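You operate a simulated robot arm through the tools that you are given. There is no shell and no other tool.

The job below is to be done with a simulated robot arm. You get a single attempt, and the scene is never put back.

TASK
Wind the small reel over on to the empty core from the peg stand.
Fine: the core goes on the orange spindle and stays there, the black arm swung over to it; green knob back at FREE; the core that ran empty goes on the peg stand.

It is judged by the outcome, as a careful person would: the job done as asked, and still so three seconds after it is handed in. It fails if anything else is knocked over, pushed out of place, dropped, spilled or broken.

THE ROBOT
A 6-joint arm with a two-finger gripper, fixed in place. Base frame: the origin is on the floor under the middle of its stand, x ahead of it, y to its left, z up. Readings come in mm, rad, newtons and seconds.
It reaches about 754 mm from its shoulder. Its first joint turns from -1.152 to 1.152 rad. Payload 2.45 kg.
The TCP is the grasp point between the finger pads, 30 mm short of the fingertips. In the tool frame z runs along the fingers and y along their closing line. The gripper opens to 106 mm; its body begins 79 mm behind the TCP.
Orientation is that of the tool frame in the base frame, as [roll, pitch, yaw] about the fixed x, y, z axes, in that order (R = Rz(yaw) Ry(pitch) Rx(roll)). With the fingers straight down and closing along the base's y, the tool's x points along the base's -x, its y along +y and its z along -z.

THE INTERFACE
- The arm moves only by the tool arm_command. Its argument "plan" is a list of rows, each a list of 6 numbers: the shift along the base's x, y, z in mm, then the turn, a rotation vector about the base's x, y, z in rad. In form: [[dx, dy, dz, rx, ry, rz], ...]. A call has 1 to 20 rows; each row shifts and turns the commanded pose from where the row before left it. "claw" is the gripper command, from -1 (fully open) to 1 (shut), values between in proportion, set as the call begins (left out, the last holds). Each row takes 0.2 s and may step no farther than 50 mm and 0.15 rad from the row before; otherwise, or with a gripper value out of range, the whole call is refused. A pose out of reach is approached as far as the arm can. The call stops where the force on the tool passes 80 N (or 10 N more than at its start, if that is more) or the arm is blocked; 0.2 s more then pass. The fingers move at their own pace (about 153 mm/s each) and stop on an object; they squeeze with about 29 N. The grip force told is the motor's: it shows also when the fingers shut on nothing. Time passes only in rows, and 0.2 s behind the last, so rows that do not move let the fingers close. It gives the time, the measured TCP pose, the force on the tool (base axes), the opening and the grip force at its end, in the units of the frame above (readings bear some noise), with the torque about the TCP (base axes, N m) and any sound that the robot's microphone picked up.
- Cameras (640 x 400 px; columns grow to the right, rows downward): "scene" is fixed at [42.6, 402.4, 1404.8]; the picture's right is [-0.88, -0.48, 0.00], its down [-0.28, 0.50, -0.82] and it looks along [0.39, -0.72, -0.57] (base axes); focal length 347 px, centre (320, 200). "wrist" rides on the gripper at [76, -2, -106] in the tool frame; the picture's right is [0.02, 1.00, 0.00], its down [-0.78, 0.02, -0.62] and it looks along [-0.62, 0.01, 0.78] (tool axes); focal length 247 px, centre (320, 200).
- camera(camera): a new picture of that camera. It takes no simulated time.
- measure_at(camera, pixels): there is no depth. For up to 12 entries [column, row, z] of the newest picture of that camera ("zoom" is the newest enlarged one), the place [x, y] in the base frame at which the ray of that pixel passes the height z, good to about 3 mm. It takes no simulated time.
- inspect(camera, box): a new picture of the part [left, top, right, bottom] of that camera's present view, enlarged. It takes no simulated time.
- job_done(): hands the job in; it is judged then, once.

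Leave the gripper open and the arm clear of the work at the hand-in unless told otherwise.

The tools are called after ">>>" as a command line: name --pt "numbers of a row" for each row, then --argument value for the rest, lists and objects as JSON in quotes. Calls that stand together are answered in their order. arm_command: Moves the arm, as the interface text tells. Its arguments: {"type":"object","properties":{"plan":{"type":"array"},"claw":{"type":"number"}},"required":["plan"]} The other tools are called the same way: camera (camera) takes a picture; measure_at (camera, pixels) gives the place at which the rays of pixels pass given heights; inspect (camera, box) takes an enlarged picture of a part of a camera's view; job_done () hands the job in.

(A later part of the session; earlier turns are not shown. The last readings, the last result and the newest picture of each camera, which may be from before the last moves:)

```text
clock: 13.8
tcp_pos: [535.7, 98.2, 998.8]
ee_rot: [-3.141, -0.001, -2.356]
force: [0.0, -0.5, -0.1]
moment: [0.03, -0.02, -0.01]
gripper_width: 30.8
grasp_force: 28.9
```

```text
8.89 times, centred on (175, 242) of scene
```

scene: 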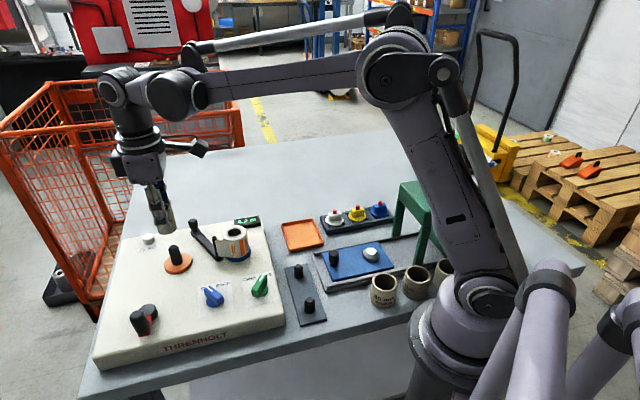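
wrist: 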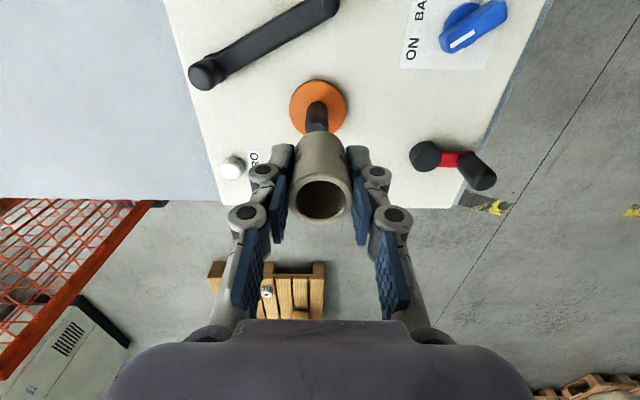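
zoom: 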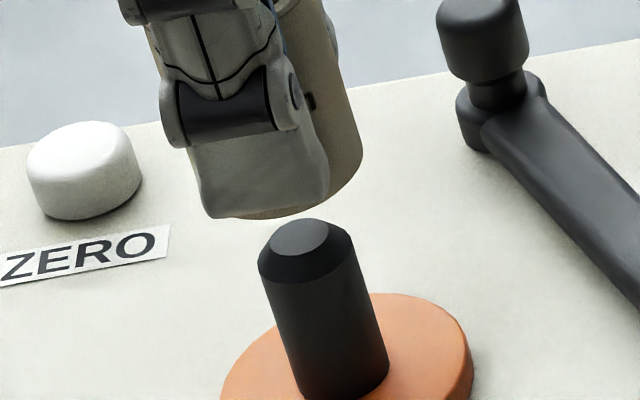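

Remaining offsets are under 1 mm. I make a final trim of (+0.6, -0.4) and lower in small steps, watching the force.

>>> arm_command --pt "0.6 -0.4 -4 0 0 0" --pt "0 0 -6 0 0 0" --pt "0 0 -3 0 0 0" --pt "0 0 0 0 0 0"

>>> arm_command --pt "0 0 -2 0 0 0" --pt "0 0 -2 0 0 0" --pt "0 0 0 0 0 0"

>>> inspect --camera "scene" --box '[150, 220, 200, 265]'

>>> inspect --camera "wrist" --box '[270, 70, 370, 150]'

```text
clock: 14.8
tcp_pos: [536.1, 98.5, 987.1]
ee_rot: [-3.14, 0.001, -2.356]
force: [-0.6, 0.1, -0.5]
moment: [-0.02, 0.0, -0.02]
gripper_width: 30.9
grasp_force: 28.9
```

```text
clock: 15.6
tcp_pos: [535.8, 98.3, 983.6]
ee_rot: [-3.141, -0.002, -2.357]
force: [1.1, 0.3, -0.1]
moment: [-0.01, 0.0, 0.01]
gripper_width: 30.9
grasp_force: 28.8
```

```text
8.89 times, centred on (175, 242) of scene
```

zoom: 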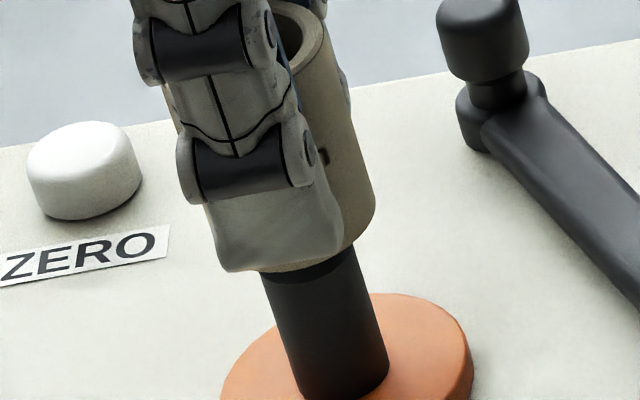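

```text
5.00 times, centred on (320, 110) of wrist
```

zoom: 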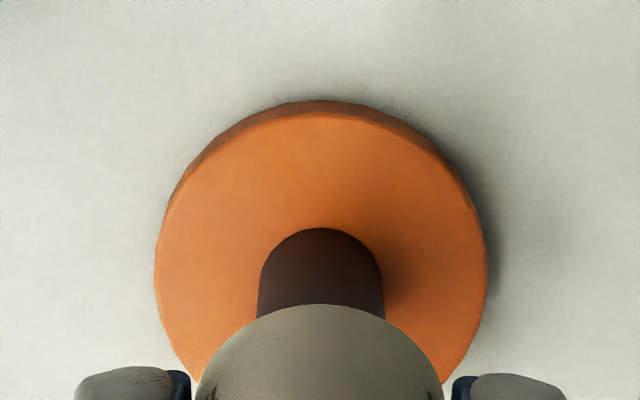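

Aligned within about half a millimetre in both views and no contact force yet. I continue down in 2–3 mm steps.

>>> arm_command --pt "0 0 -2 0 0 0" --pt "0 0 -2 0 0 0" --pt "0 0 -2 0 0 0" --pt "0 0 0 0 0 0"

>>> arm_command --pt "0 0 -2 0 0 0" --pt "0 0 -2 0 0 0" --pt "0 0 -2 0 0 0" --pt "0 0 0 0 0 0"

```text
clock: 16.6
tcp_pos: [535.9, 96.0, 977.6]
ee_rot: [-3.14, -0.001, -2.357]
force: [0.1, -0.4, 0.5]
moment: [-0.02, 0.04, 0.03]
gripper_width: 31.0
grasp_force: 28.9
```

```text
clock: 17.6
tcp_pos: [536.6, 97.6, 970.7]
ee_rot: [3.141, 0.0, -2.356]
force: [-0.3, -0.3, 0.6]
moment: [0.03, -0.02, 0.01]
gripper_width: 30.7
grasp_force: 29.0
```

No contact force, and the core's bottom should now be ~10 mm below the spindle top. I check the picture before going further.

>>> inspect --camera "scene" --box '[150, 220, 200, 265]'

>>> inspect --camera "wrist" --box '[270, 80, 370, 250]'

```text
8.89 times, centred on (175, 242) of scene
```

zoom: 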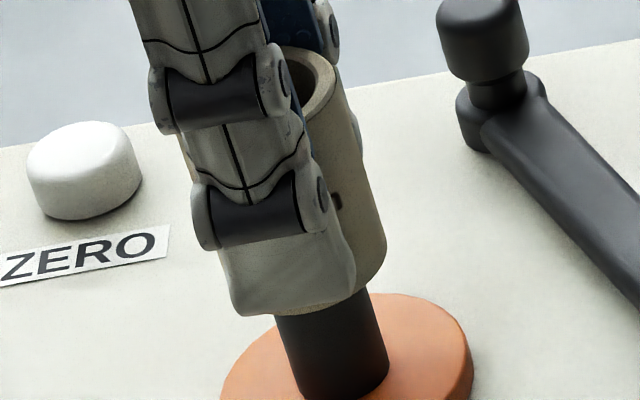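

```text
2.35 times, centred on (320, 165) of wrist
```

zoom: 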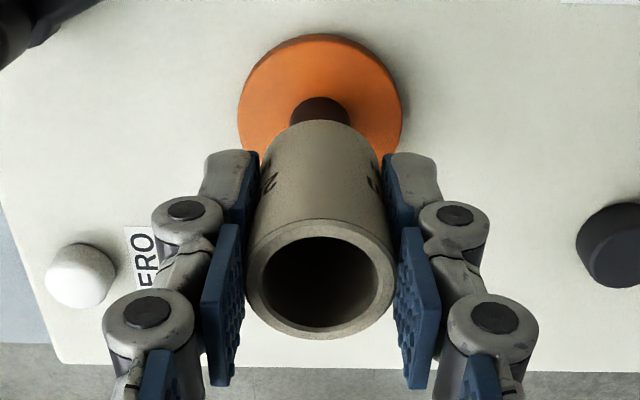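

The core is on the spindle and sliding freely. I lower about 24 mm more, then feel for the flange in 1–2 mm steps.

>>> arm_command --pt "0 0 -4 0 0 0" --pt "0 0 -4 0 0 0" --pt "0 0 -4 0 0 0" --pt "0 0 -4 0 0 0" --pt "0 0 -4 0 0 0" --pt "0 0 -4 0 0 0" --pt "0 0 0 0 0 0"

>>> arm_command --pt "0 0 -2 0 0 0" --pt "0 0 -2 0 0 0" --pt "0 0 0 0 0 0"

>>> inspect --camera "scene" --box '[150, 220, 200, 275]'

```text
clock: 19.2
tcp_pos: [535.3, 96.4, 948.0]
ee_rot: [-3.141, 0.001, -2.356]
force: [0.1, -0.3, 0.2]
moment: [0.01, 0.02, 0.02]
gripper_width: 30.8
grasp_force: 29.0
```

```text
clock: 20.0
tcp_pos: [535.6, 96.7, 944.6]
ee_rot: [3.141, -0.001, -2.357]
force: [1.0, 0.4, 0.0]
moment: [-0.01, 0.01, -0.04]
gripper_width: 30.8
grasp_force: 29.0
```

```text
7.27 times, centred on (175, 248) of scene
```

zoom: 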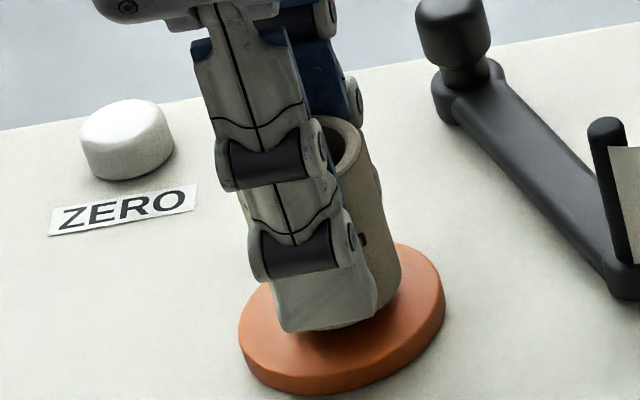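

The core's bottom is a few mm above the flange. I continue in 1 mm steps to feel contact.

>>> arm_command --pt "0 0 -1 0 0 0" --pt "0 0 -1 0 0 0" --pt "0 0 0 0 0 0"

>>> arm_command --pt "0 0 -1 0 0 0" --pt "0 0 -1 0 0 0" --pt "0 0 0 0 0 0"

>>> arm_command --pt "0 0 -1 0 0 0" --pt "0 0 0 0 0 0"

>>> inspect --camera "scene" --box '[150, 220, 200, 275]'

```text
clock: 20.8
tcp_pos: [534.6, 97.0, 942.3]
ee_rot: [3.141, 0.0, -2.357]
force: [-0.3, 0.3, -0.1]
moment: [0.04, 0.03, -0.01]
gripper_width: 30.8
grasp_force: 29.0
```

```text
clock: 21.6
tcp_pos: [535.6, 96.5, 939.7]
ee_rot: [3.14, -0.001, -2.359]
force: [0.9, -0.7, -0.8]
moment: [0.0, 0.0, 0.02]
gripper_width: 30.7
grasp_force: 29.4
```

```text
clock: 22.2
tcp_pos: [536.4, 97.8, 937.3]
ee_rot: [-3.141, -0.001, -2.355]
force: [-0.3, 0.3, -0.1]
moment: [-0.01, 0.01, 0.01]
gripper_width: 30.6
grasp_force: 29.3
```

```text
7.27 times, centred on (175, 248) of scene
```

zoom: 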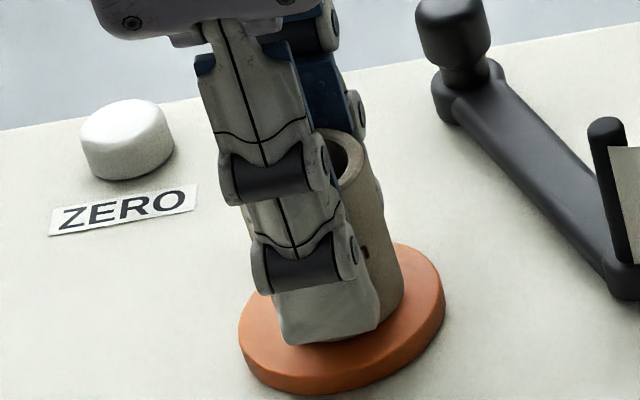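

Still no contact. I keep going in 1 mm steps.

>>> arm_command --pt "0 0 -1 0 0 0" --pt "0 0 0 0 0 0"

>>> arm_command --pt "0 0 -1 0 0 0" --pt "0 0 0 0 0 0"

>>> arm_command --pt "0 0 -1 0 0 0" --pt "0 0 0 0 0 0"

>>> inspect --camera "wrist" --box '[250, 100, 390, 250]'

```text
clock: 22.8
tcp_pos: [535.3, 97.1, 937.7]
ee_rot: [3.141, 0.001, -2.356]
force: [0.0, 0.3, 7.7]
moment: [-0.01, 0.0, 0.02]
gripper_width: 30.7
grasp_force: 29.2
```

```text
clock: 23.4
tcp_pos: [535.4, 96.4, 937.3]
ee_rot: [3.14, 0.001, -2.357]
force: [2.8, -0.2, 32.8]
moment: [-0.03, -0.11, 0.01]
gripper_width: 30.8
grasp_force: 29.7
```

```text
clock: 24.0
tcp_pos: [536.6, 97.1, 936.6]
ee_rot: [-3.141, 0.002, -2.359]
force: [2.8, -2.6, 31.1]
moment: [-0.05, -0.11, 0.02]
gripper_width: 30.7
grasp_force: 28.6
```

```text
2.67 times, centred on (320, 175) of wrist
```

zoom: 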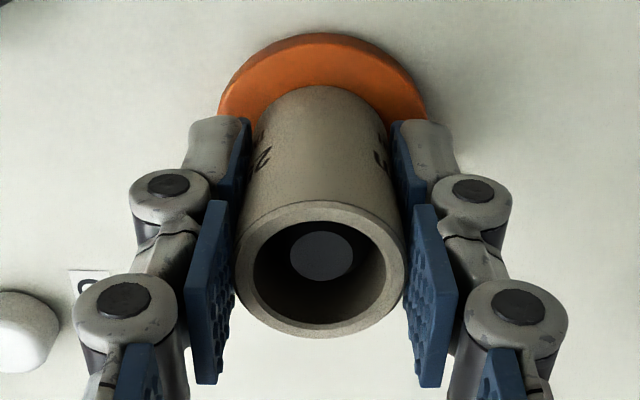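

Contact: about 31 N upward at tcp z≈937, so the core is seated on the flange (top of flange ≈ 900). I relieve the push by 1.5 mm and open the fingers moderately.

>>> arm_command --pt "0 0 1.5 0 0 0" --pt "0 0 0 0 0 0"

>>> arm_command --pt "0 0 0 0 0 0" --pt "0 0 0 0 0 0" --claw -0.1

>>> camera --camera "wrist"

>>> inspect --camera "scene" --box '[140, 210, 210, 280]'

```text
clock: 24.6
tcp_pos: [535.6, 97.6, 935.9]
ee_rot: [3.139, 0.001, -2.355]
force: [0.4, -0.3, 1.2]
moment: [-0.08, -0.04, 0.01]
gripper_width: 30.6
grasp_force: 28.9
```

```text
clock: 25.2
tcp_pos: [536.5, 96.4, 936.2]
ee_rot: [-3.142, 0.0, -2.354]
force: [0.7, 0.6, 0.0]
moment: [0.01, -0.01, 0.02]
gripper_width: 58.5
grasp_force: 0.1
```

```text
taken
```

wrist: 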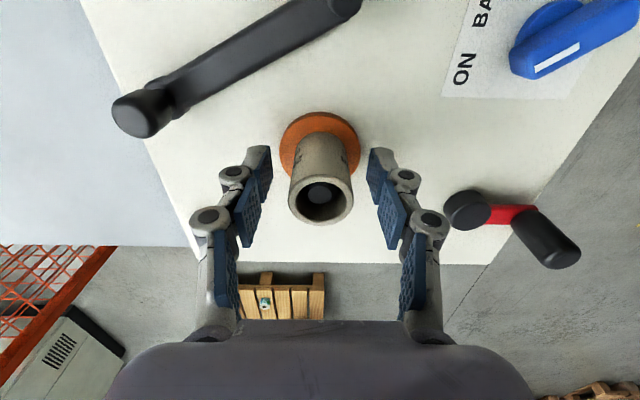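

```text
5.71 times, centred on (175, 245) of scene
```

zoom: 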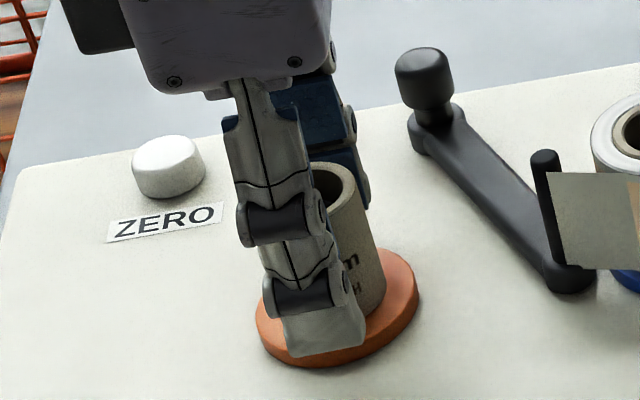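

The core stands seated on the orange spindle. I raise straight up, clear of it.

>>> arm_command --pt "0 0 10 0 0 0" --pt "0 0 25 0 0 0" --pt "0 0 40 0 0 0" --pt "0 0 40 0 0 0" --pt "0 0 0 0 0 0"

>>> camera --camera "wrist"

>>> inspect --camera "scene" --box '[140, 210, 250, 280]'

>>> inspect --camera "scene" --box '[190, 260, 280, 320]'

```text
clock: 26.4
tcp_pos: [537.1, 98.8, 1053.3]
ee_rot: [-3.141, -0.001, -2.357]
force: [0.3, 0.8, 0.1]
moment: [-0.01, 0.02, -0.01]
gripper_width: 57.9
grasp_force: 0.0
```

```text
taken
```

wrist: 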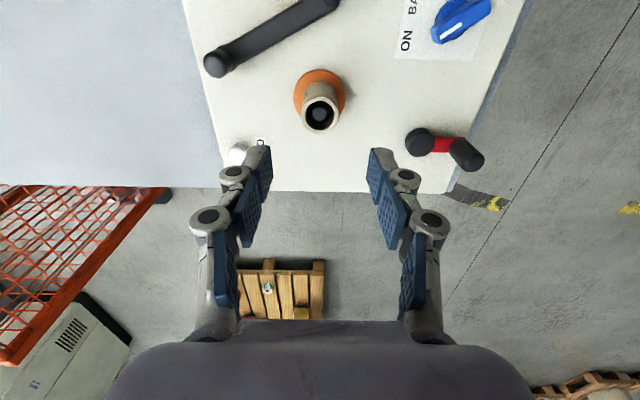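

```text
5.71 times, centred on (195, 245) of scene
```

zoom: 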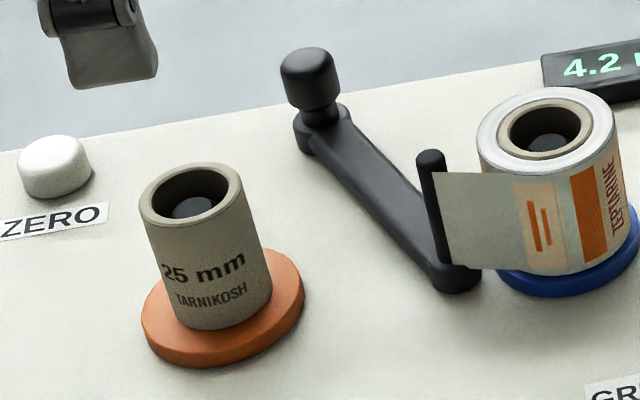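

```text
6.67 times, centred on (235, 290) of scene
```

zoom: 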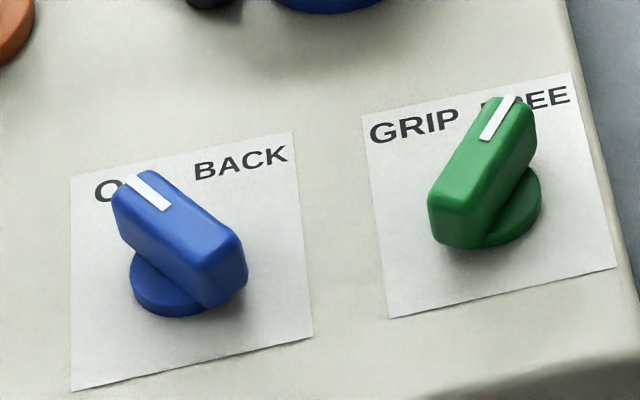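

The core sits well. Next is the green knob: its bar lies along base y with the line pointing to -y (FREE); GRIP should be a quarter turn counter-clockwise. I move above it while rotating the tool by -135°, so the fingers close along base x.

>>> arm_command --pt "-11.75 -1.2 0 0 0 -0.14726" --pt "-11.75 -1.2 0 0 0 -0.14726" --pt "-11.75 -1.2 0 0 0 -0.14726" --pt "-11.75 -1.2 0 0 0 -0.14726" --pt "-11.75 -1.2 0 0 0 -0.14726" --pt "-11.75 -1.2 0 0 0 -0.14726" --pt "-11.75 -1.2 0 0 0 -0.14726" --pt "-11.75 -1.2 0 0 0 -0.14726" --pt "-11.75 -1.2 0 0 0 -0.14726" --pt "-11.75 -1.2 0 0 0 -0.14726" --pt "-11.75 -1.2 0 0 0 -0.14726" --pt "-11.75 -1.2 0 0 0 -0.14726" --pt "-11.75 -1.2 0 0 0 -0.14726" --pt "-11.75 -1.2 0 0 0 -0.14726" --pt "-11.75 -1.2 0 0 0 -0.14726" --pt "-11.75 -1.2 0 0 0 -0.14726" --pt "0 0 0 0 0 0"

>>> camera --camera "wrist"

>>> camera --camera "scene"

```text
clock: 30.0
tcp_pos: [345.8, 79.7, 1052.0]
ee_rot: [3.14, -0.002, 1.567]
force: [0.9, -0.3, 0.2]
moment: [0.01, 0.0, 0.0]
gripper_width: 58.3
grasp_force: 0.1
```

```text
taken
```

wrist: 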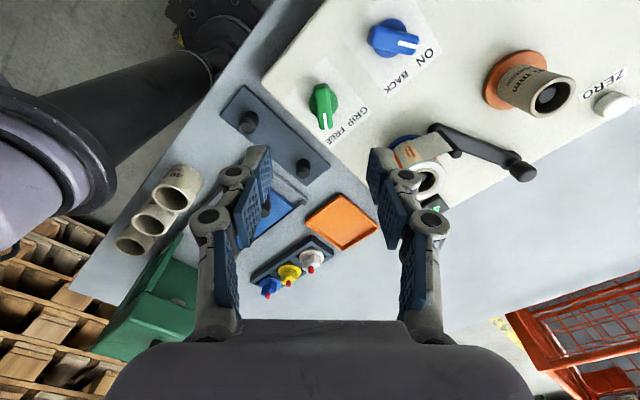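

```text
taken
```

scene: 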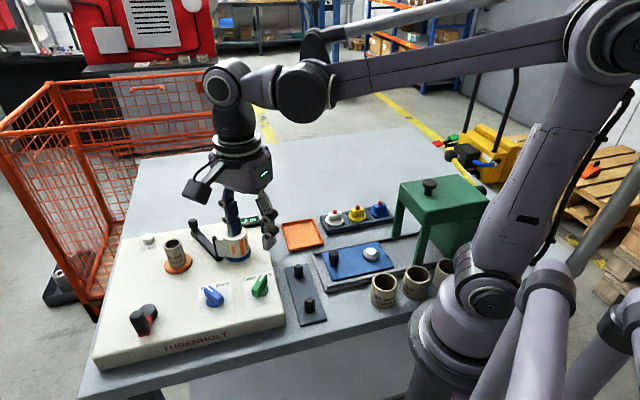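

I zoom on the green knob at wrist (323, 105).

>>> inspect --camera "wrist" --box '[285, 70, 375, 150]'

```text
5.00 times, centred on (330, 110) of wrist
```

zoom: 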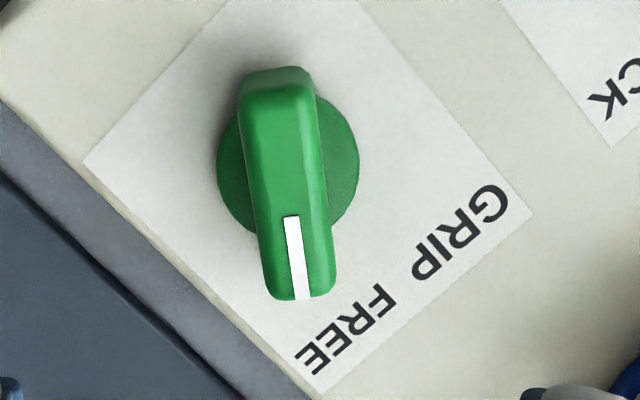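

The green bar's top face is centred near zoom (289, 195), tilted ~6° in the picture. I measure bar points in both cameras to get its height and centre.

>>> measure_at --camera "zoom" --pixels '[[289, 195, 915], [289, 195, 915], [289, 195, 905], [289, 195, 905], [297, 255, 915], [297, 255, 915], [217, 163, 897], [217, 163, 897], [359, 160, 897], [359, 160, 897], [302, 297, 915], [278, 100, 915]]'

>>> inspect --camera "scene" --box '[235, 265, 285, 305]'

```text
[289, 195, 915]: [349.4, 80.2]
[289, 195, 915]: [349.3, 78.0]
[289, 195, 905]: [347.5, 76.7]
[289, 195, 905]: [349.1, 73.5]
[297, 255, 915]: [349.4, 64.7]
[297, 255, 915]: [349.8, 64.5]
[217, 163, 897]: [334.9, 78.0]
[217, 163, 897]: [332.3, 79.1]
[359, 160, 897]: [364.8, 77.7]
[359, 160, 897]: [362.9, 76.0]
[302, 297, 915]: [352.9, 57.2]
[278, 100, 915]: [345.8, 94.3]
```

```text
10.00 times, centred on (260, 285) of scene
```

zoom: 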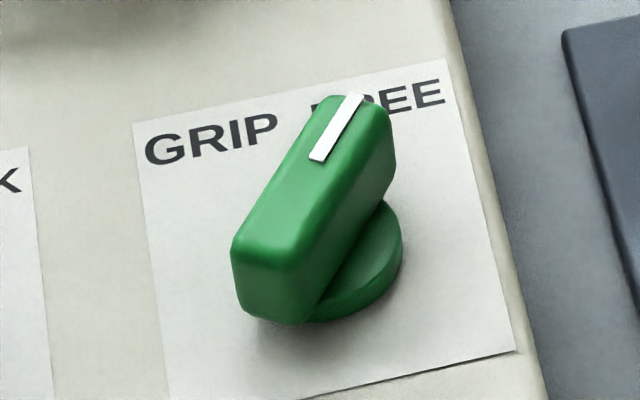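

The white line's midpoint is at zoom (336, 128) here and (297, 255) in the wrist zoom. I measure it at several heights to match.

>>> measure_at --camera "zoom" --pixels '[[336, 128, 905], [336, 128, 905], [336, 128, 905], [336, 128, 915], [336, 128, 915], [336, 128, 915], [336, 128, 925], [336, 128, 925], [305, 175, 915], [305, 175, 915], [305, 175, 920], [305, 175, 920]]'

>>> measure_at --camera "wrist" --pixels '[[325.4, 121, 905], [325.4, 121, 905], [325.4, 121, 905], [325.4, 121, 915], [325.4, 121, 915], [325.4, 121, 915], [325.4, 121, 925], [325.4, 121, 925], [321.8, 109, 915], [321.8, 109, 915], [321.8, 109, 920], [321.8, 109, 920]]'

```text
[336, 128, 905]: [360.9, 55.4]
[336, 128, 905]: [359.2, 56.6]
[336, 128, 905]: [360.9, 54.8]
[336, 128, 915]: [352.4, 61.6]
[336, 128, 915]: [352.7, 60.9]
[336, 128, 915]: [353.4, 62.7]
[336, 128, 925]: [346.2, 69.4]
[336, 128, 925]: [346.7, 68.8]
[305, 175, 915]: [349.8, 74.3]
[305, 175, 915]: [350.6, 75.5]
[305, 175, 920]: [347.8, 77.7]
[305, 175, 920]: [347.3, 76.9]
```

```text
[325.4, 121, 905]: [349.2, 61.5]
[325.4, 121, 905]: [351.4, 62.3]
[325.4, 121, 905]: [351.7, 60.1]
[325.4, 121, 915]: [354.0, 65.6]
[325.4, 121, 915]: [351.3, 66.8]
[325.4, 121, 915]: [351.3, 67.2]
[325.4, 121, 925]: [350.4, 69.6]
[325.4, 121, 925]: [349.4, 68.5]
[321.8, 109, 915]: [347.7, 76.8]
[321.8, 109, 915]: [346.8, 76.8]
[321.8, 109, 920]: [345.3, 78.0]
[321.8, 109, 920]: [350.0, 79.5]
```

The bar top is near z≈919 and the knob axis near (348.6, 77.7). I shift +1 mm in x, turn +0.11 rad to square up with the bar, and descend to tcp z≈965 for a check.

>>> arm_command --pt "1 0 -20 0 0 0.055" --pt "0 0 -25 0 0 0.055" --pt "0 0 -25 0 0 0" --pt "0 0 -16 0 0 0" --pt "0 0 0 0 0 0"

>>> camera --camera "wrist"

>>> inspect --camera "wrist" --box '[270, 100, 370, 180]'

>>> inspect --camera "scene" --box '[220, 240, 300, 310]'

```text
clock: 31.2
tcp_pos: [347.2, 79.2, 963.9]
ee_rot: [-3.141, 0.0, 1.68]
force: [0.5, 0.6, 0.8]
moment: [0.01, 0.01, -0.01]
gripper_width: 58.3
grasp_force: 0.1
```

```text
taken
```

wrist: 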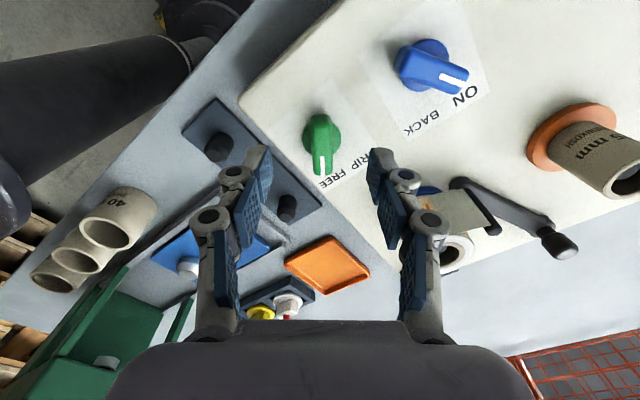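

```text
5.00 times, centred on (320, 140) of wrist
```

zoom: 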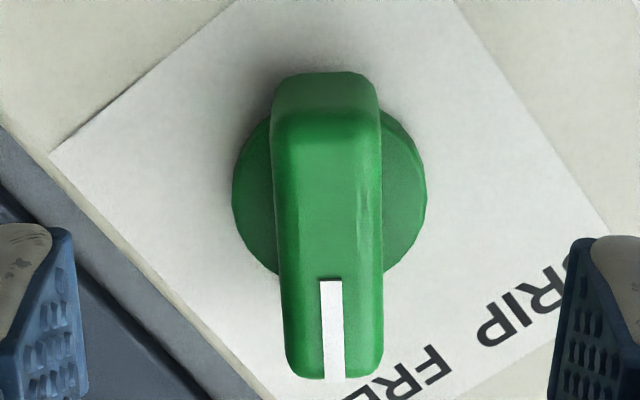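

```text
5.71 times, centred on (260, 275) of scene
```

zoom: 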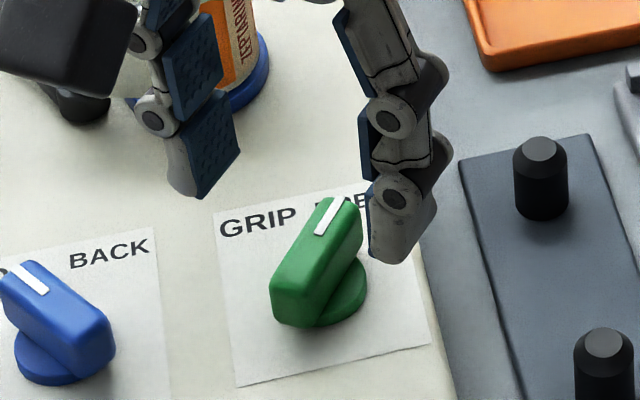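

The bar sits ~1.5 mm right of the finger mid-plane. I trim +1.4 mm in x, descend to tcp z≈932, and close on the bar.

>>> arm_command --pt "1.4 0 -13 0 0 0" --pt "0 0 -12 0 0 0" --pt "0 0 -8 0 0 0" --pt "0 0 0 0 0 0"

>>> arm_command --pt "0 0 0 0 0 0" --pt "0 0 0 0 0 0" --pt "0 0 0 0 0 0" --claw 1

>>> inspect --camera "scene" --box '[220, 240, 300, 310]'

>>> camera --camera "wrist"

```text
clock: 32.2
tcp_pos: [349.7, 76.1, 933.9]
ee_rot: [-3.141, 0.001, 1.678]
force: [0.0, -0.6, -0.7]
moment: [-0.04, 0.01, 0.0]
gripper_width: 58.2
grasp_force: 0.1
```

```text
clock: 33.0
tcp_pos: [349.6, 78.7, 934.1]
ee_rot: [-3.141, 0.001, 1.681]
force: [0.7, -0.9, 9.5]
moment: [0.01, 0.0, 0.95]
gripper_width: 15.9
grasp_force: 41.9
```

```text
5.71 times, centred on (260, 275) of scene
```

zoom: 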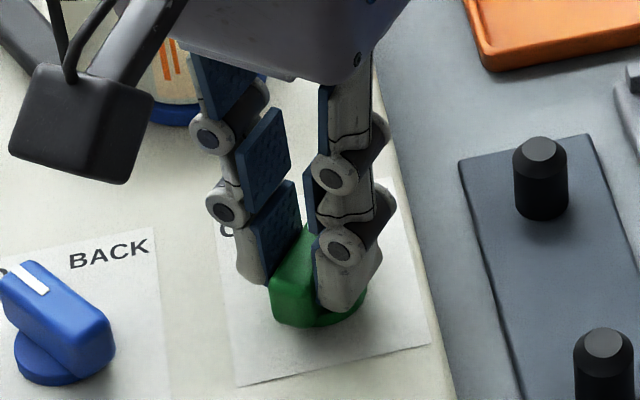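

```text
taken
```

wrist: 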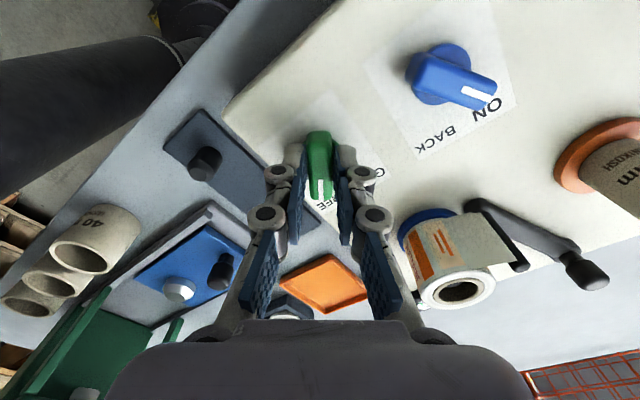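

The bar is gripped (15.9 mm wide). I rotate counter-clockwise (+z) in small steps and watch the torque and force.

>>> arm_command --pt "0 0 0 0 0 0.08" --pt "0 0 0 0 0 0.08" --pt "0 0 0 0 0 0"

>>> arm_command --pt "0 0 0 0 0 0.1" --pt "0 0 0 0 0 0.1" --pt "0 0 0 0 0 0.1" --pt "0 0 0 0 0 0"

```text
clock: 33.8
tcp_pos: [348.7, 78.4, 933.2]
ee_rot: [-3.14, -0.001, 1.841]
force: [-4.8, 1.0, 8.9]
moment: [-0.07, 0.13, -0.07]
gripper_width: 14.9
grasp_force: 40.4
```

```text
clock: 34.8
tcp_pos: [347.3, 77.5, 933.7]
ee_rot: [-3.141, -0.001, 2.141]
force: [-15.8, 2.9, 37.5]
moment: [-0.19, 0.32, -0.02]
gripper_width: 14.6
grasp_force: 40.6
```

Rotation is working, but some force builds up (x -16 N, z +37 N), so my centre is slightly off. I ease toward -x and up a little.

>>> arm_command --pt "-0.7 0.2 1 0 0 0" --pt "0 0 0 0 0 0"

>>> inspect --camera "scene" --box '[220, 240, 300, 310]'

>>> inspect --camera "wrist" --box '[250, 80, 450, 220]'

```text
clock: 35.4
tcp_pos: [347.6, 77.2, 933.1]
ee_rot: [3.141, 0.0, 2.139]
force: [-10.5, 0.8, -0.4]
moment: [1.11, 0.93, -0.02]
gripper_width: 14.5
grasp_force: 40.6
```

```text
5.71 times, centred on (260, 275) of scene
```

zoom: 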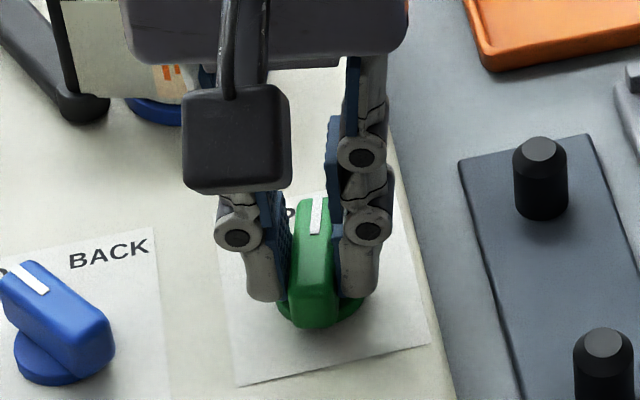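

```text
2.86 times, centred on (350, 150) of wrist
```

zoom: 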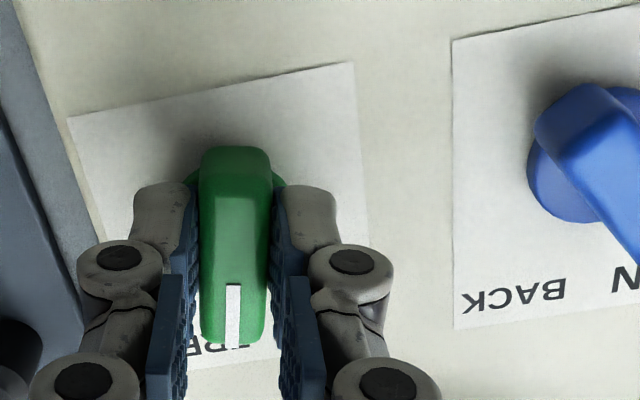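

The knob turns with the fingers. I continue in steps, trimming slightly toward -x.

>>> arm_command --pt "-0.5 0 0 0 0 0.1" --pt "0 0 0 0 0 0.1" --pt "0 0 0 0 0 0.1" --pt "0 0 0 0 0 0"

>>> arm_command --pt "0 0 0 0 0 0.1" --pt "0 0 0 0 0 0.1" --pt "0 0 0 0 0 0.05" --pt "0 0 0 0 0 0"

>>> inspect --camera "wrist" --box '[250, 80, 450, 220]'

```text
clock: 36.4
tcp_pos: [347.6, 75.9, 933.1]
ee_rot: [-3.137, 0.0, 2.44]
force: [-16.6, -4.5, 7.5]
moment: [-0.75, -0.26, -0.03]
gripper_width: 14.6
grasp_force: 41.1
```

```text
clock: 37.4
tcp_pos: [346.8, 76.7, 933.7]
ee_rot: [-3.134, -0.001, 2.69]
force: [-16.6, -18.5, -29.7]
moment: [-0.6, -0.01, -0.09]
gripper_width: 14.7
grasp_force: 40.9
```

```text
2.86 times, centred on (350, 150) of wrist
```

zoom: 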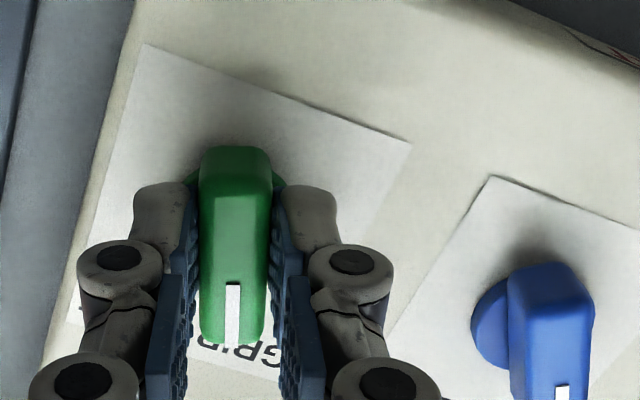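

The pointer has turned about 58°, toward GRIP. I ease the side forces and rotate further, watching for the stop.

>>> arm_command --pt "-0.7 -0.8 -0.6 0 0 0" --pt "0 0 0 0 0 0.1" --pt "0 0 0 0 0 0"

>>> arm_command --pt "0 0 0 0 0 0.1" --pt "0 0 0 0 0 0"

>>> inspect --camera "wrist" --box '[250, 80, 450, 220]'

```text
clock: 38.2
tcp_pos: [346.5, 75.6, 934.2]
ee_rot: [-3.136, -0.003, 2.79]
force: [-12.1, -18.8, 4.0]
moment: [-0.34, 0.7, -0.05]
gripper_width: 14.8
grasp_force: 41.0
```

```text
clock: 38.8
tcp_pos: [346.7, 75.3, 932.5]
ee_rot: [-3.134, -0.002, 2.89]
force: [-14.6, -21.6, 11.1]
moment: [-0.55, 0.17, -0.04]
gripper_width: 14.7
grasp_force: 40.5
```

```text
2.86 times, centred on (350, 150) of wrist
```

zoom: 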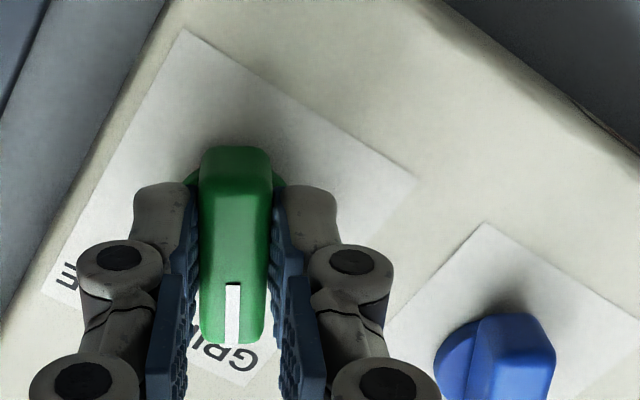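

The pointer now aims at GRIP's label. I ease by (-0.8, -1.0) and turn a bit more, watching for a rise in torque.

>>> arm_command --pt "-0.8 -1.0 0 0 0 0" --pt "0 0 0 0 0 0.08" --pt "0 0 0 0 0 0"

>>> arm_command --pt "0 0 0 0 0 0.06" --pt "0 0 0 0 0 0"

>>> arm_command --pt "0 0 0 0 0 0.05" --pt "0 0 0 0 0 0"

>>> inspect --camera "scene" --box '[220, 250, 300, 310]'

>>> inspect --camera "wrist" --box '[250, 80, 450, 220]'

```text
clock: 39.6
tcp_pos: [345.3, 75.0, 933.4]
ee_rot: [-3.138, -0.003, 2.969]
force: [-7.1, -19.4, 18.9]
moment: [-0.34, 1.14, -0.21]
gripper_width: 14.6
grasp_force: 40.9
```

```text
clock: 40.2
tcp_pos: [346.6, 76.1, 932.7]
ee_rot: [-3.135, -0.001, 3.028]
force: [-10.3, -19.9, 13.1]
moment: [-0.44, 0.21, -1.1]
gripper_width: 15.5
grasp_force: 41.8
```

```text
clock: 40.8
tcp_pos: [344.9, 74.7, 933.0]
ee_rot: [-3.137, 0.0, 3.078]
force: [-12.5, -20.3, -4.0]
moment: [-0.49, 0.05, -1.22]
gripper_width: 16.8
grasp_force: 42.4
```

```text
6.67 times, centred on (260, 280) of scene
```

zoom: 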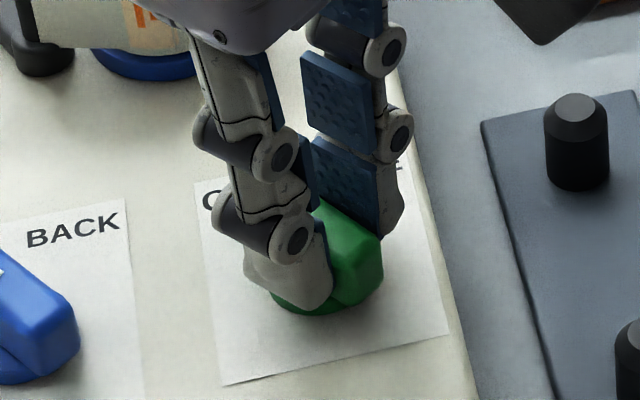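

```text
2.86 times, centred on (350, 150) of wrist
```

zoom: 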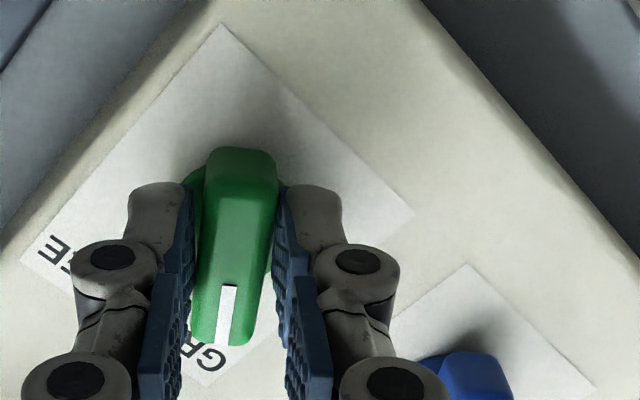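

The torque rose to -1.2 N·m and the bar stopped following: the knob reached its stop at GRIP. I undo the over-turn by 0.1 rad, then open the fingers.

>>> arm_command --pt "0 0 0 0 0 -0.1" --pt "0 0 0 0 0 0"

>>> arm_command --pt "0 0 0 0 0 0" --pt "0 0 0 0 0 0" --claw 0.2

>>> arm_command --pt "0 0 10 0 0 0" --pt "0 0 25 0 0 0" --pt "0 0 40 0 0 0" --pt "0 0 40 0 0 0" --pt "0 0 0 0 0 0"

>>> camera --camera "wrist"

>>> inspect --camera "scene" --box '[190, 250, 290, 320]'

```text
clock: 41.4
tcp_pos: [346.1, 74.8, 932.3]
ee_rot: [-3.136, 0.002, 2.977]
force: [-4.2, -20.8, 4.7]
moment: [-0.38, 0.88, -0.56]
gripper_width: 14.6
grasp_force: 41.0
```

```text
clock: 42.0
tcp_pos: [345.3, 78.4, 932.4]
ee_rot: [3.141, 0.002, 2.981]
force: [-0.6, 0.1, -0.1]
moment: [-0.01, -0.03, -0.02]
gripper_width: 42.5
grasp_force: 0.0
```

```text
clock: 43.2
tcp_pos: [347.8, 76.4, 1046.9]
ee_rot: [-3.14, 0.0, 2.979]
force: [0.3, -0.3, -0.6]
moment: [-0.01, -0.03, 0.0]
gripper_width: 42.5
grasp_force: 0.1
```

```text
taken
```

wrist: 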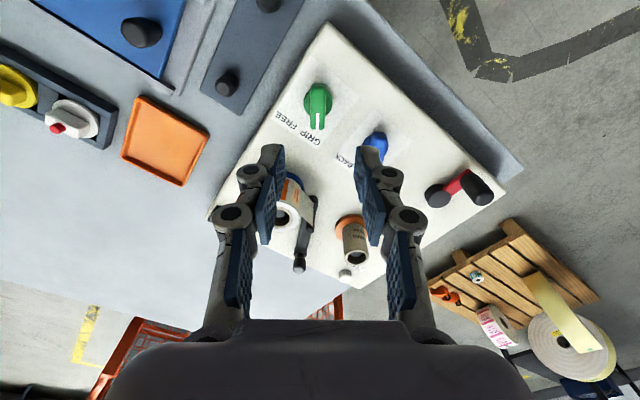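

```text
5.71 times, centred on (240, 285) of scene
```

zoom: 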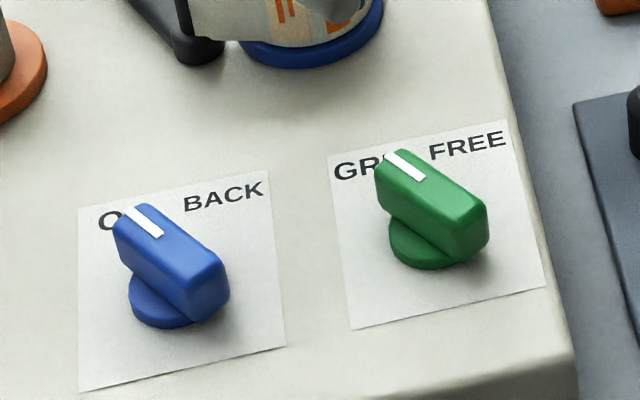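

Green now points to GRIP, parallel to the blue knob at ON. Next is the black arm. I move above its knobbed end (≈(575, 11)) at a safe height and look closely.

>>> arm_command --pt "38 -11 0 0 0 0.027" --pt "38 -11 0 0 0 0.027" --pt "38 -11 0 0 0 0.027" --pt "38 -11 0 0 0 0.027" --pt "38 -11 0 0 0 0.027" --pt "38 -11 0 0 0 0.027" --pt "0 0 0 0 0 0" --pt "0 0 0 0 0 0"

>>> camera --camera "wrist"

>>> inspect --camera "wrist" --box '[240, 0, 420, 160]'

>>> inspect --camera "scene" --box '[150, 200, 270, 280]'

```text
clock: 45.0
tcp_pos: [576.5, 9.2, 1047.0]
ee_rot: [-3.141, -0.001, 3.141]
force: [-0.2, -0.4, -0.7]
moment: [0.02, -0.04, -0.01]
gripper_width: 42.3
grasp_force: 0.1
```

```text
taken
```

wrist: 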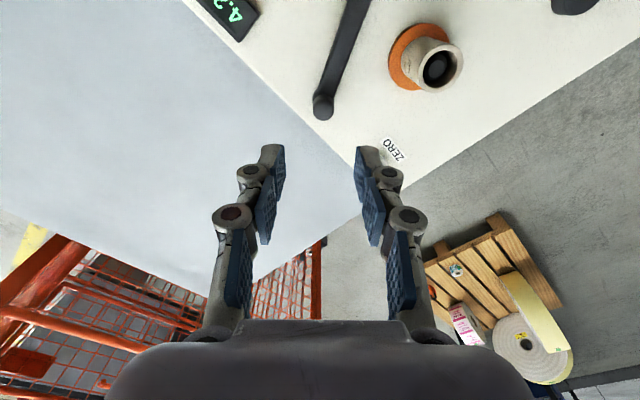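

```text
2.50 times, centred on (330, 80) of wrist
```

zoom: 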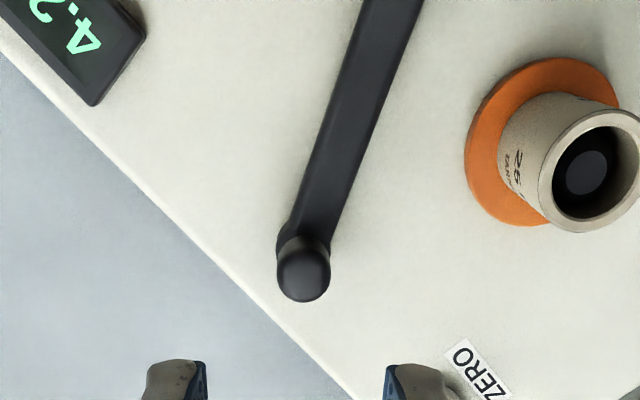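

```text
5.00 times, centred on (210, 240) of scene
```

zoom: 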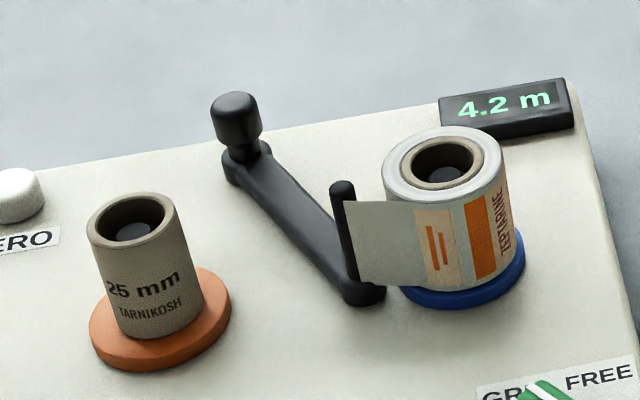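

The knob shows at wrist (323.6, 110), nearly below the TCP. I measure it in both cameras to fix position and height.

>>> measure_at --camera "wrist" --pixels '[[323.6, 110, 930], [323.6, 110, 930], [323.6, 110, 930], [323.6, 110, 930], [323.6, 110, 940], [323.6, 110, 940], [323.6, 110, 940]]'

>>> measure_at --camera "scene" --pixels '[[193, 220.6, 930], [193, 220.6, 930], [193, 220.6, 930], [193, 220.6, 930], [193, 220.6, 940], [193, 220.6, 940], [193, 220.6, 940]]'

>>> inspect --camera "scene" --box '[180, 210, 210, 240]'

```text
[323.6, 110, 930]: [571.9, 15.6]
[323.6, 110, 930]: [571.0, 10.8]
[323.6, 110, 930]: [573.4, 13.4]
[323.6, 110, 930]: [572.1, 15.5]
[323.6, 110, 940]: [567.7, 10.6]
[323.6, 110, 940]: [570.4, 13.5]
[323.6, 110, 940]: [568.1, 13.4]
```

```text
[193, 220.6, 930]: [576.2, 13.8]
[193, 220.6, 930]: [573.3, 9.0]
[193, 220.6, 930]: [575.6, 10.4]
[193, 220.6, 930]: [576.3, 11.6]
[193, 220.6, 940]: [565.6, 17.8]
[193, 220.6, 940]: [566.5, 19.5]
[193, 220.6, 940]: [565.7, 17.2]
```

```text
13.33 times, centred on (195, 225) of scene
```

zoom: 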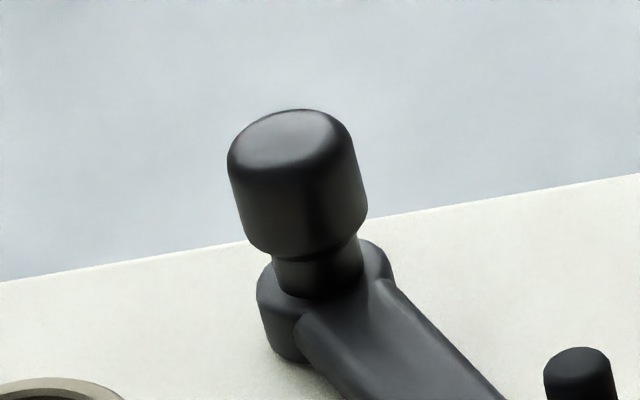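

Both views agree: the knob's axis is near (573, 12.5), top z≈932, about 22 mm across with a narrower neck. I shift (-2, +2.7) and descend to z≈968 for a centring check.

>>> arm_command --pt "-2 2.7 -20 0 0 0" --pt "0 0 -30 0 0 0" --pt "0 0 -29 0 0 0" --pt "0 0 0 0 0 0"

>>> camera --camera "wrist"

>>> inspect --camera "wrist" --box '[260, 80, 380, 200]'

>>> inspect --camera "scene" --box '[160, 180, 230, 240]'

```text
clock: 46.0
tcp_pos: [574.8, 13.2, 969.2]
ee_rot: [3.141, 0.0, 3.142]
force: [0.4, 0.8, -0.9]
moment: [0.0, 0.03, 0.02]
gripper_width: 42.4
grasp_force: 0.1
```

```text
taken
```

wrist: 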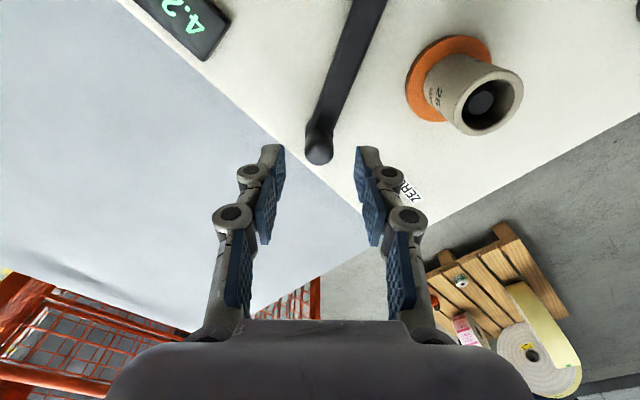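

```text
3.33 times, centred on (320, 140) of wrist
```

zoom: 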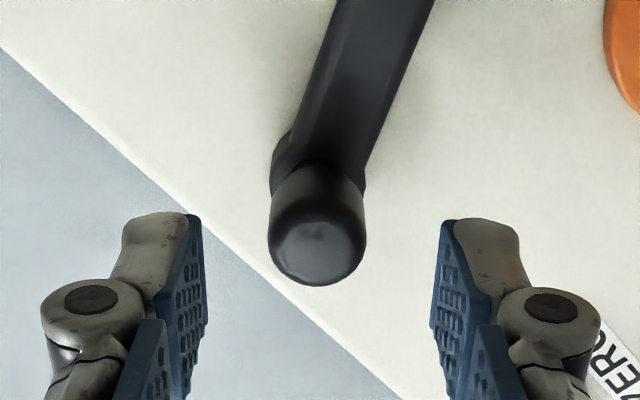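

```text
6.67 times, centred on (195, 210) of scene
```

zoom: 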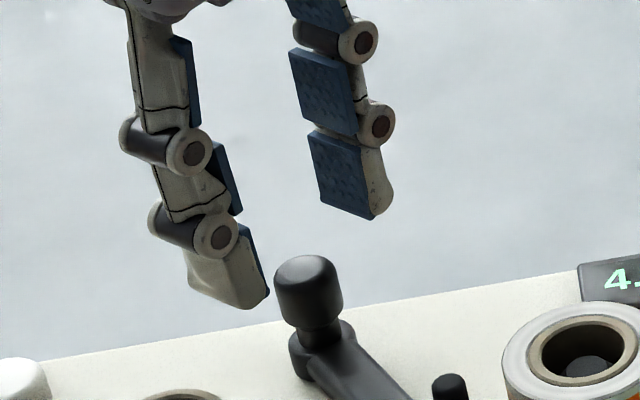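

Centred well between the fingers. I trim -1.2 mm in x, descend to tcp z≈939 (tips ≈909, level with the knob's lower edge) and close on the knob.

>>> arm_command --pt "-1.2 0 -10 0 0 0" --pt "0 0 -10 0 0 0" --pt "0 0 -9 0 0 0" --pt "0 0 0 0 0 0"

>>> arm_command --pt "0 0 0 0 0 0" --pt "0 0 0 0 0 0" --pt "0 0 0 0 0 0" --claw 1

>>> inspect --camera "scene" --box '[150, 200, 270, 280]'

>>> inspect --camera "wrist" --box '[240, 0, 440, 200]'

```text
clock: 47.0
tcp_pos: [571.2, 13.6, 941.4]
ee_rot: [-3.141, 0.001, 3.141]
force: [-0.3, -0.1, 0.1]
moment: [0.02, -0.01, -0.02]
gripper_width: 42.6
grasp_force: 0.1
```

```text
clock: 47.8
tcp_pos: [570.8, 12.6, 940.5]
ee_rot: [-3.141, 0.0, 3.141]
force: [0.5, -4.9, -1.5]
moment: [-0.14, 0.05, 0.15]
gripper_width: 18.9
grasp_force: 44.5
```

```text
5.00 times, centred on (210, 240) of scene
```

zoom: 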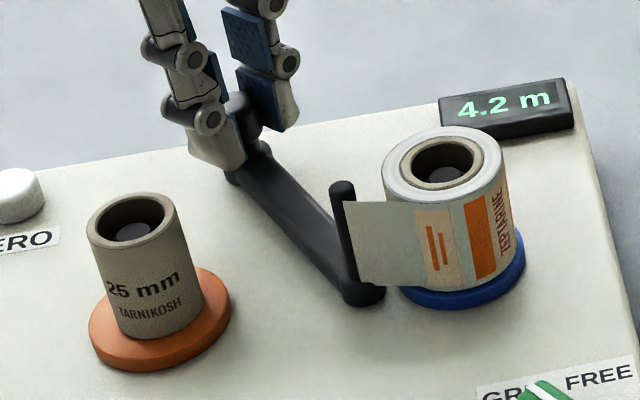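

```text
2.00 times, centred on (340, 100) of wrist
```

zoom: 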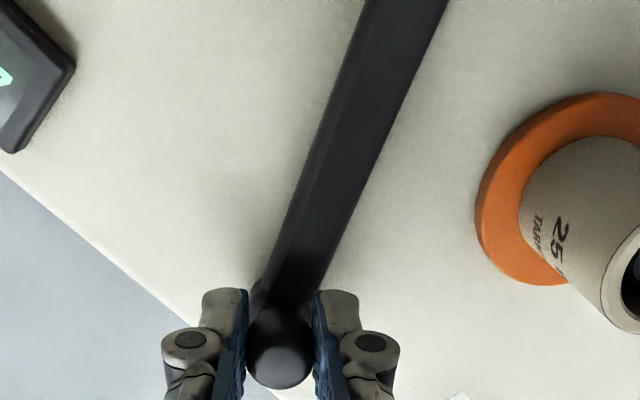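

The knob is held (18.9 mm). I test with a small clockwise twist of -0.1 rad and look whether the arm turns with it.

>>> arm_command --pt "0 0 0 0 0 -0.05" --pt "0 0 0 0 0 -0.05" --pt "0 0 0 0 0 0"

>>> inspect --camera "scene" --box '[150, 200, 270, 280]'

```text
clock: 48.6
tcp_pos: [572.3, 13.0, 941.5]
ee_rot: [-3.141, 0.0, 3.04]
force: [0.5, -6.7, -3.8]
moment: [-0.15, 0.31, 0.28]
gripper_width: 19.3
grasp_force: 44.9
```

```text
5.00 times, centred on (210, 240) of scene
```

zoom: 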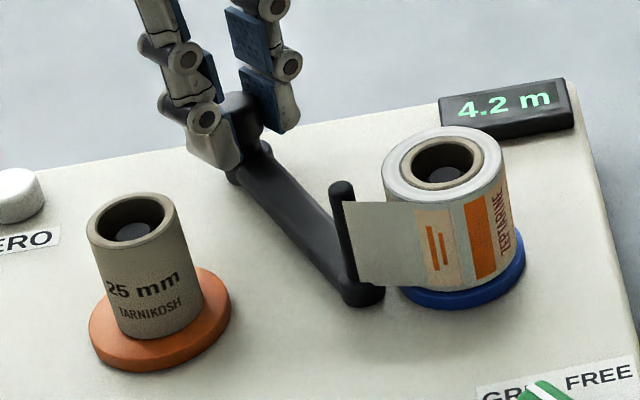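

The pin hardly moved and only 0.28 N·m built up, so either the knob slips in the pads or it is not the pivot. I test by nudging the knob 2 mm sideways across the arm, watching the force.

>>> arm_command --pt "0.35 0.95 0 0 0 0" --pt "0.35 0.95 0 0 0 0" --pt "0 0 0 0 0 0"

>>> inspect --camera "scene" --box '[150, 200, 270, 280]'

```text
clock: 49.4
tcp_pos: [571.5, 14.1, 941.8]
ee_rot: [-3.14, 0.001, 3.041]
force: [-6.0, -12.4, 15.1]
moment: [-0.34, 0.0, -0.03]
gripper_width: 18.9
grasp_force: 44.0
```

```text
5.00 times, centred on (210, 240) of scene
```

zoom: 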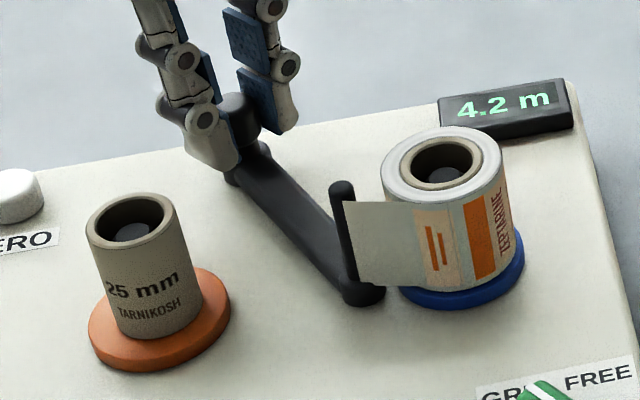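

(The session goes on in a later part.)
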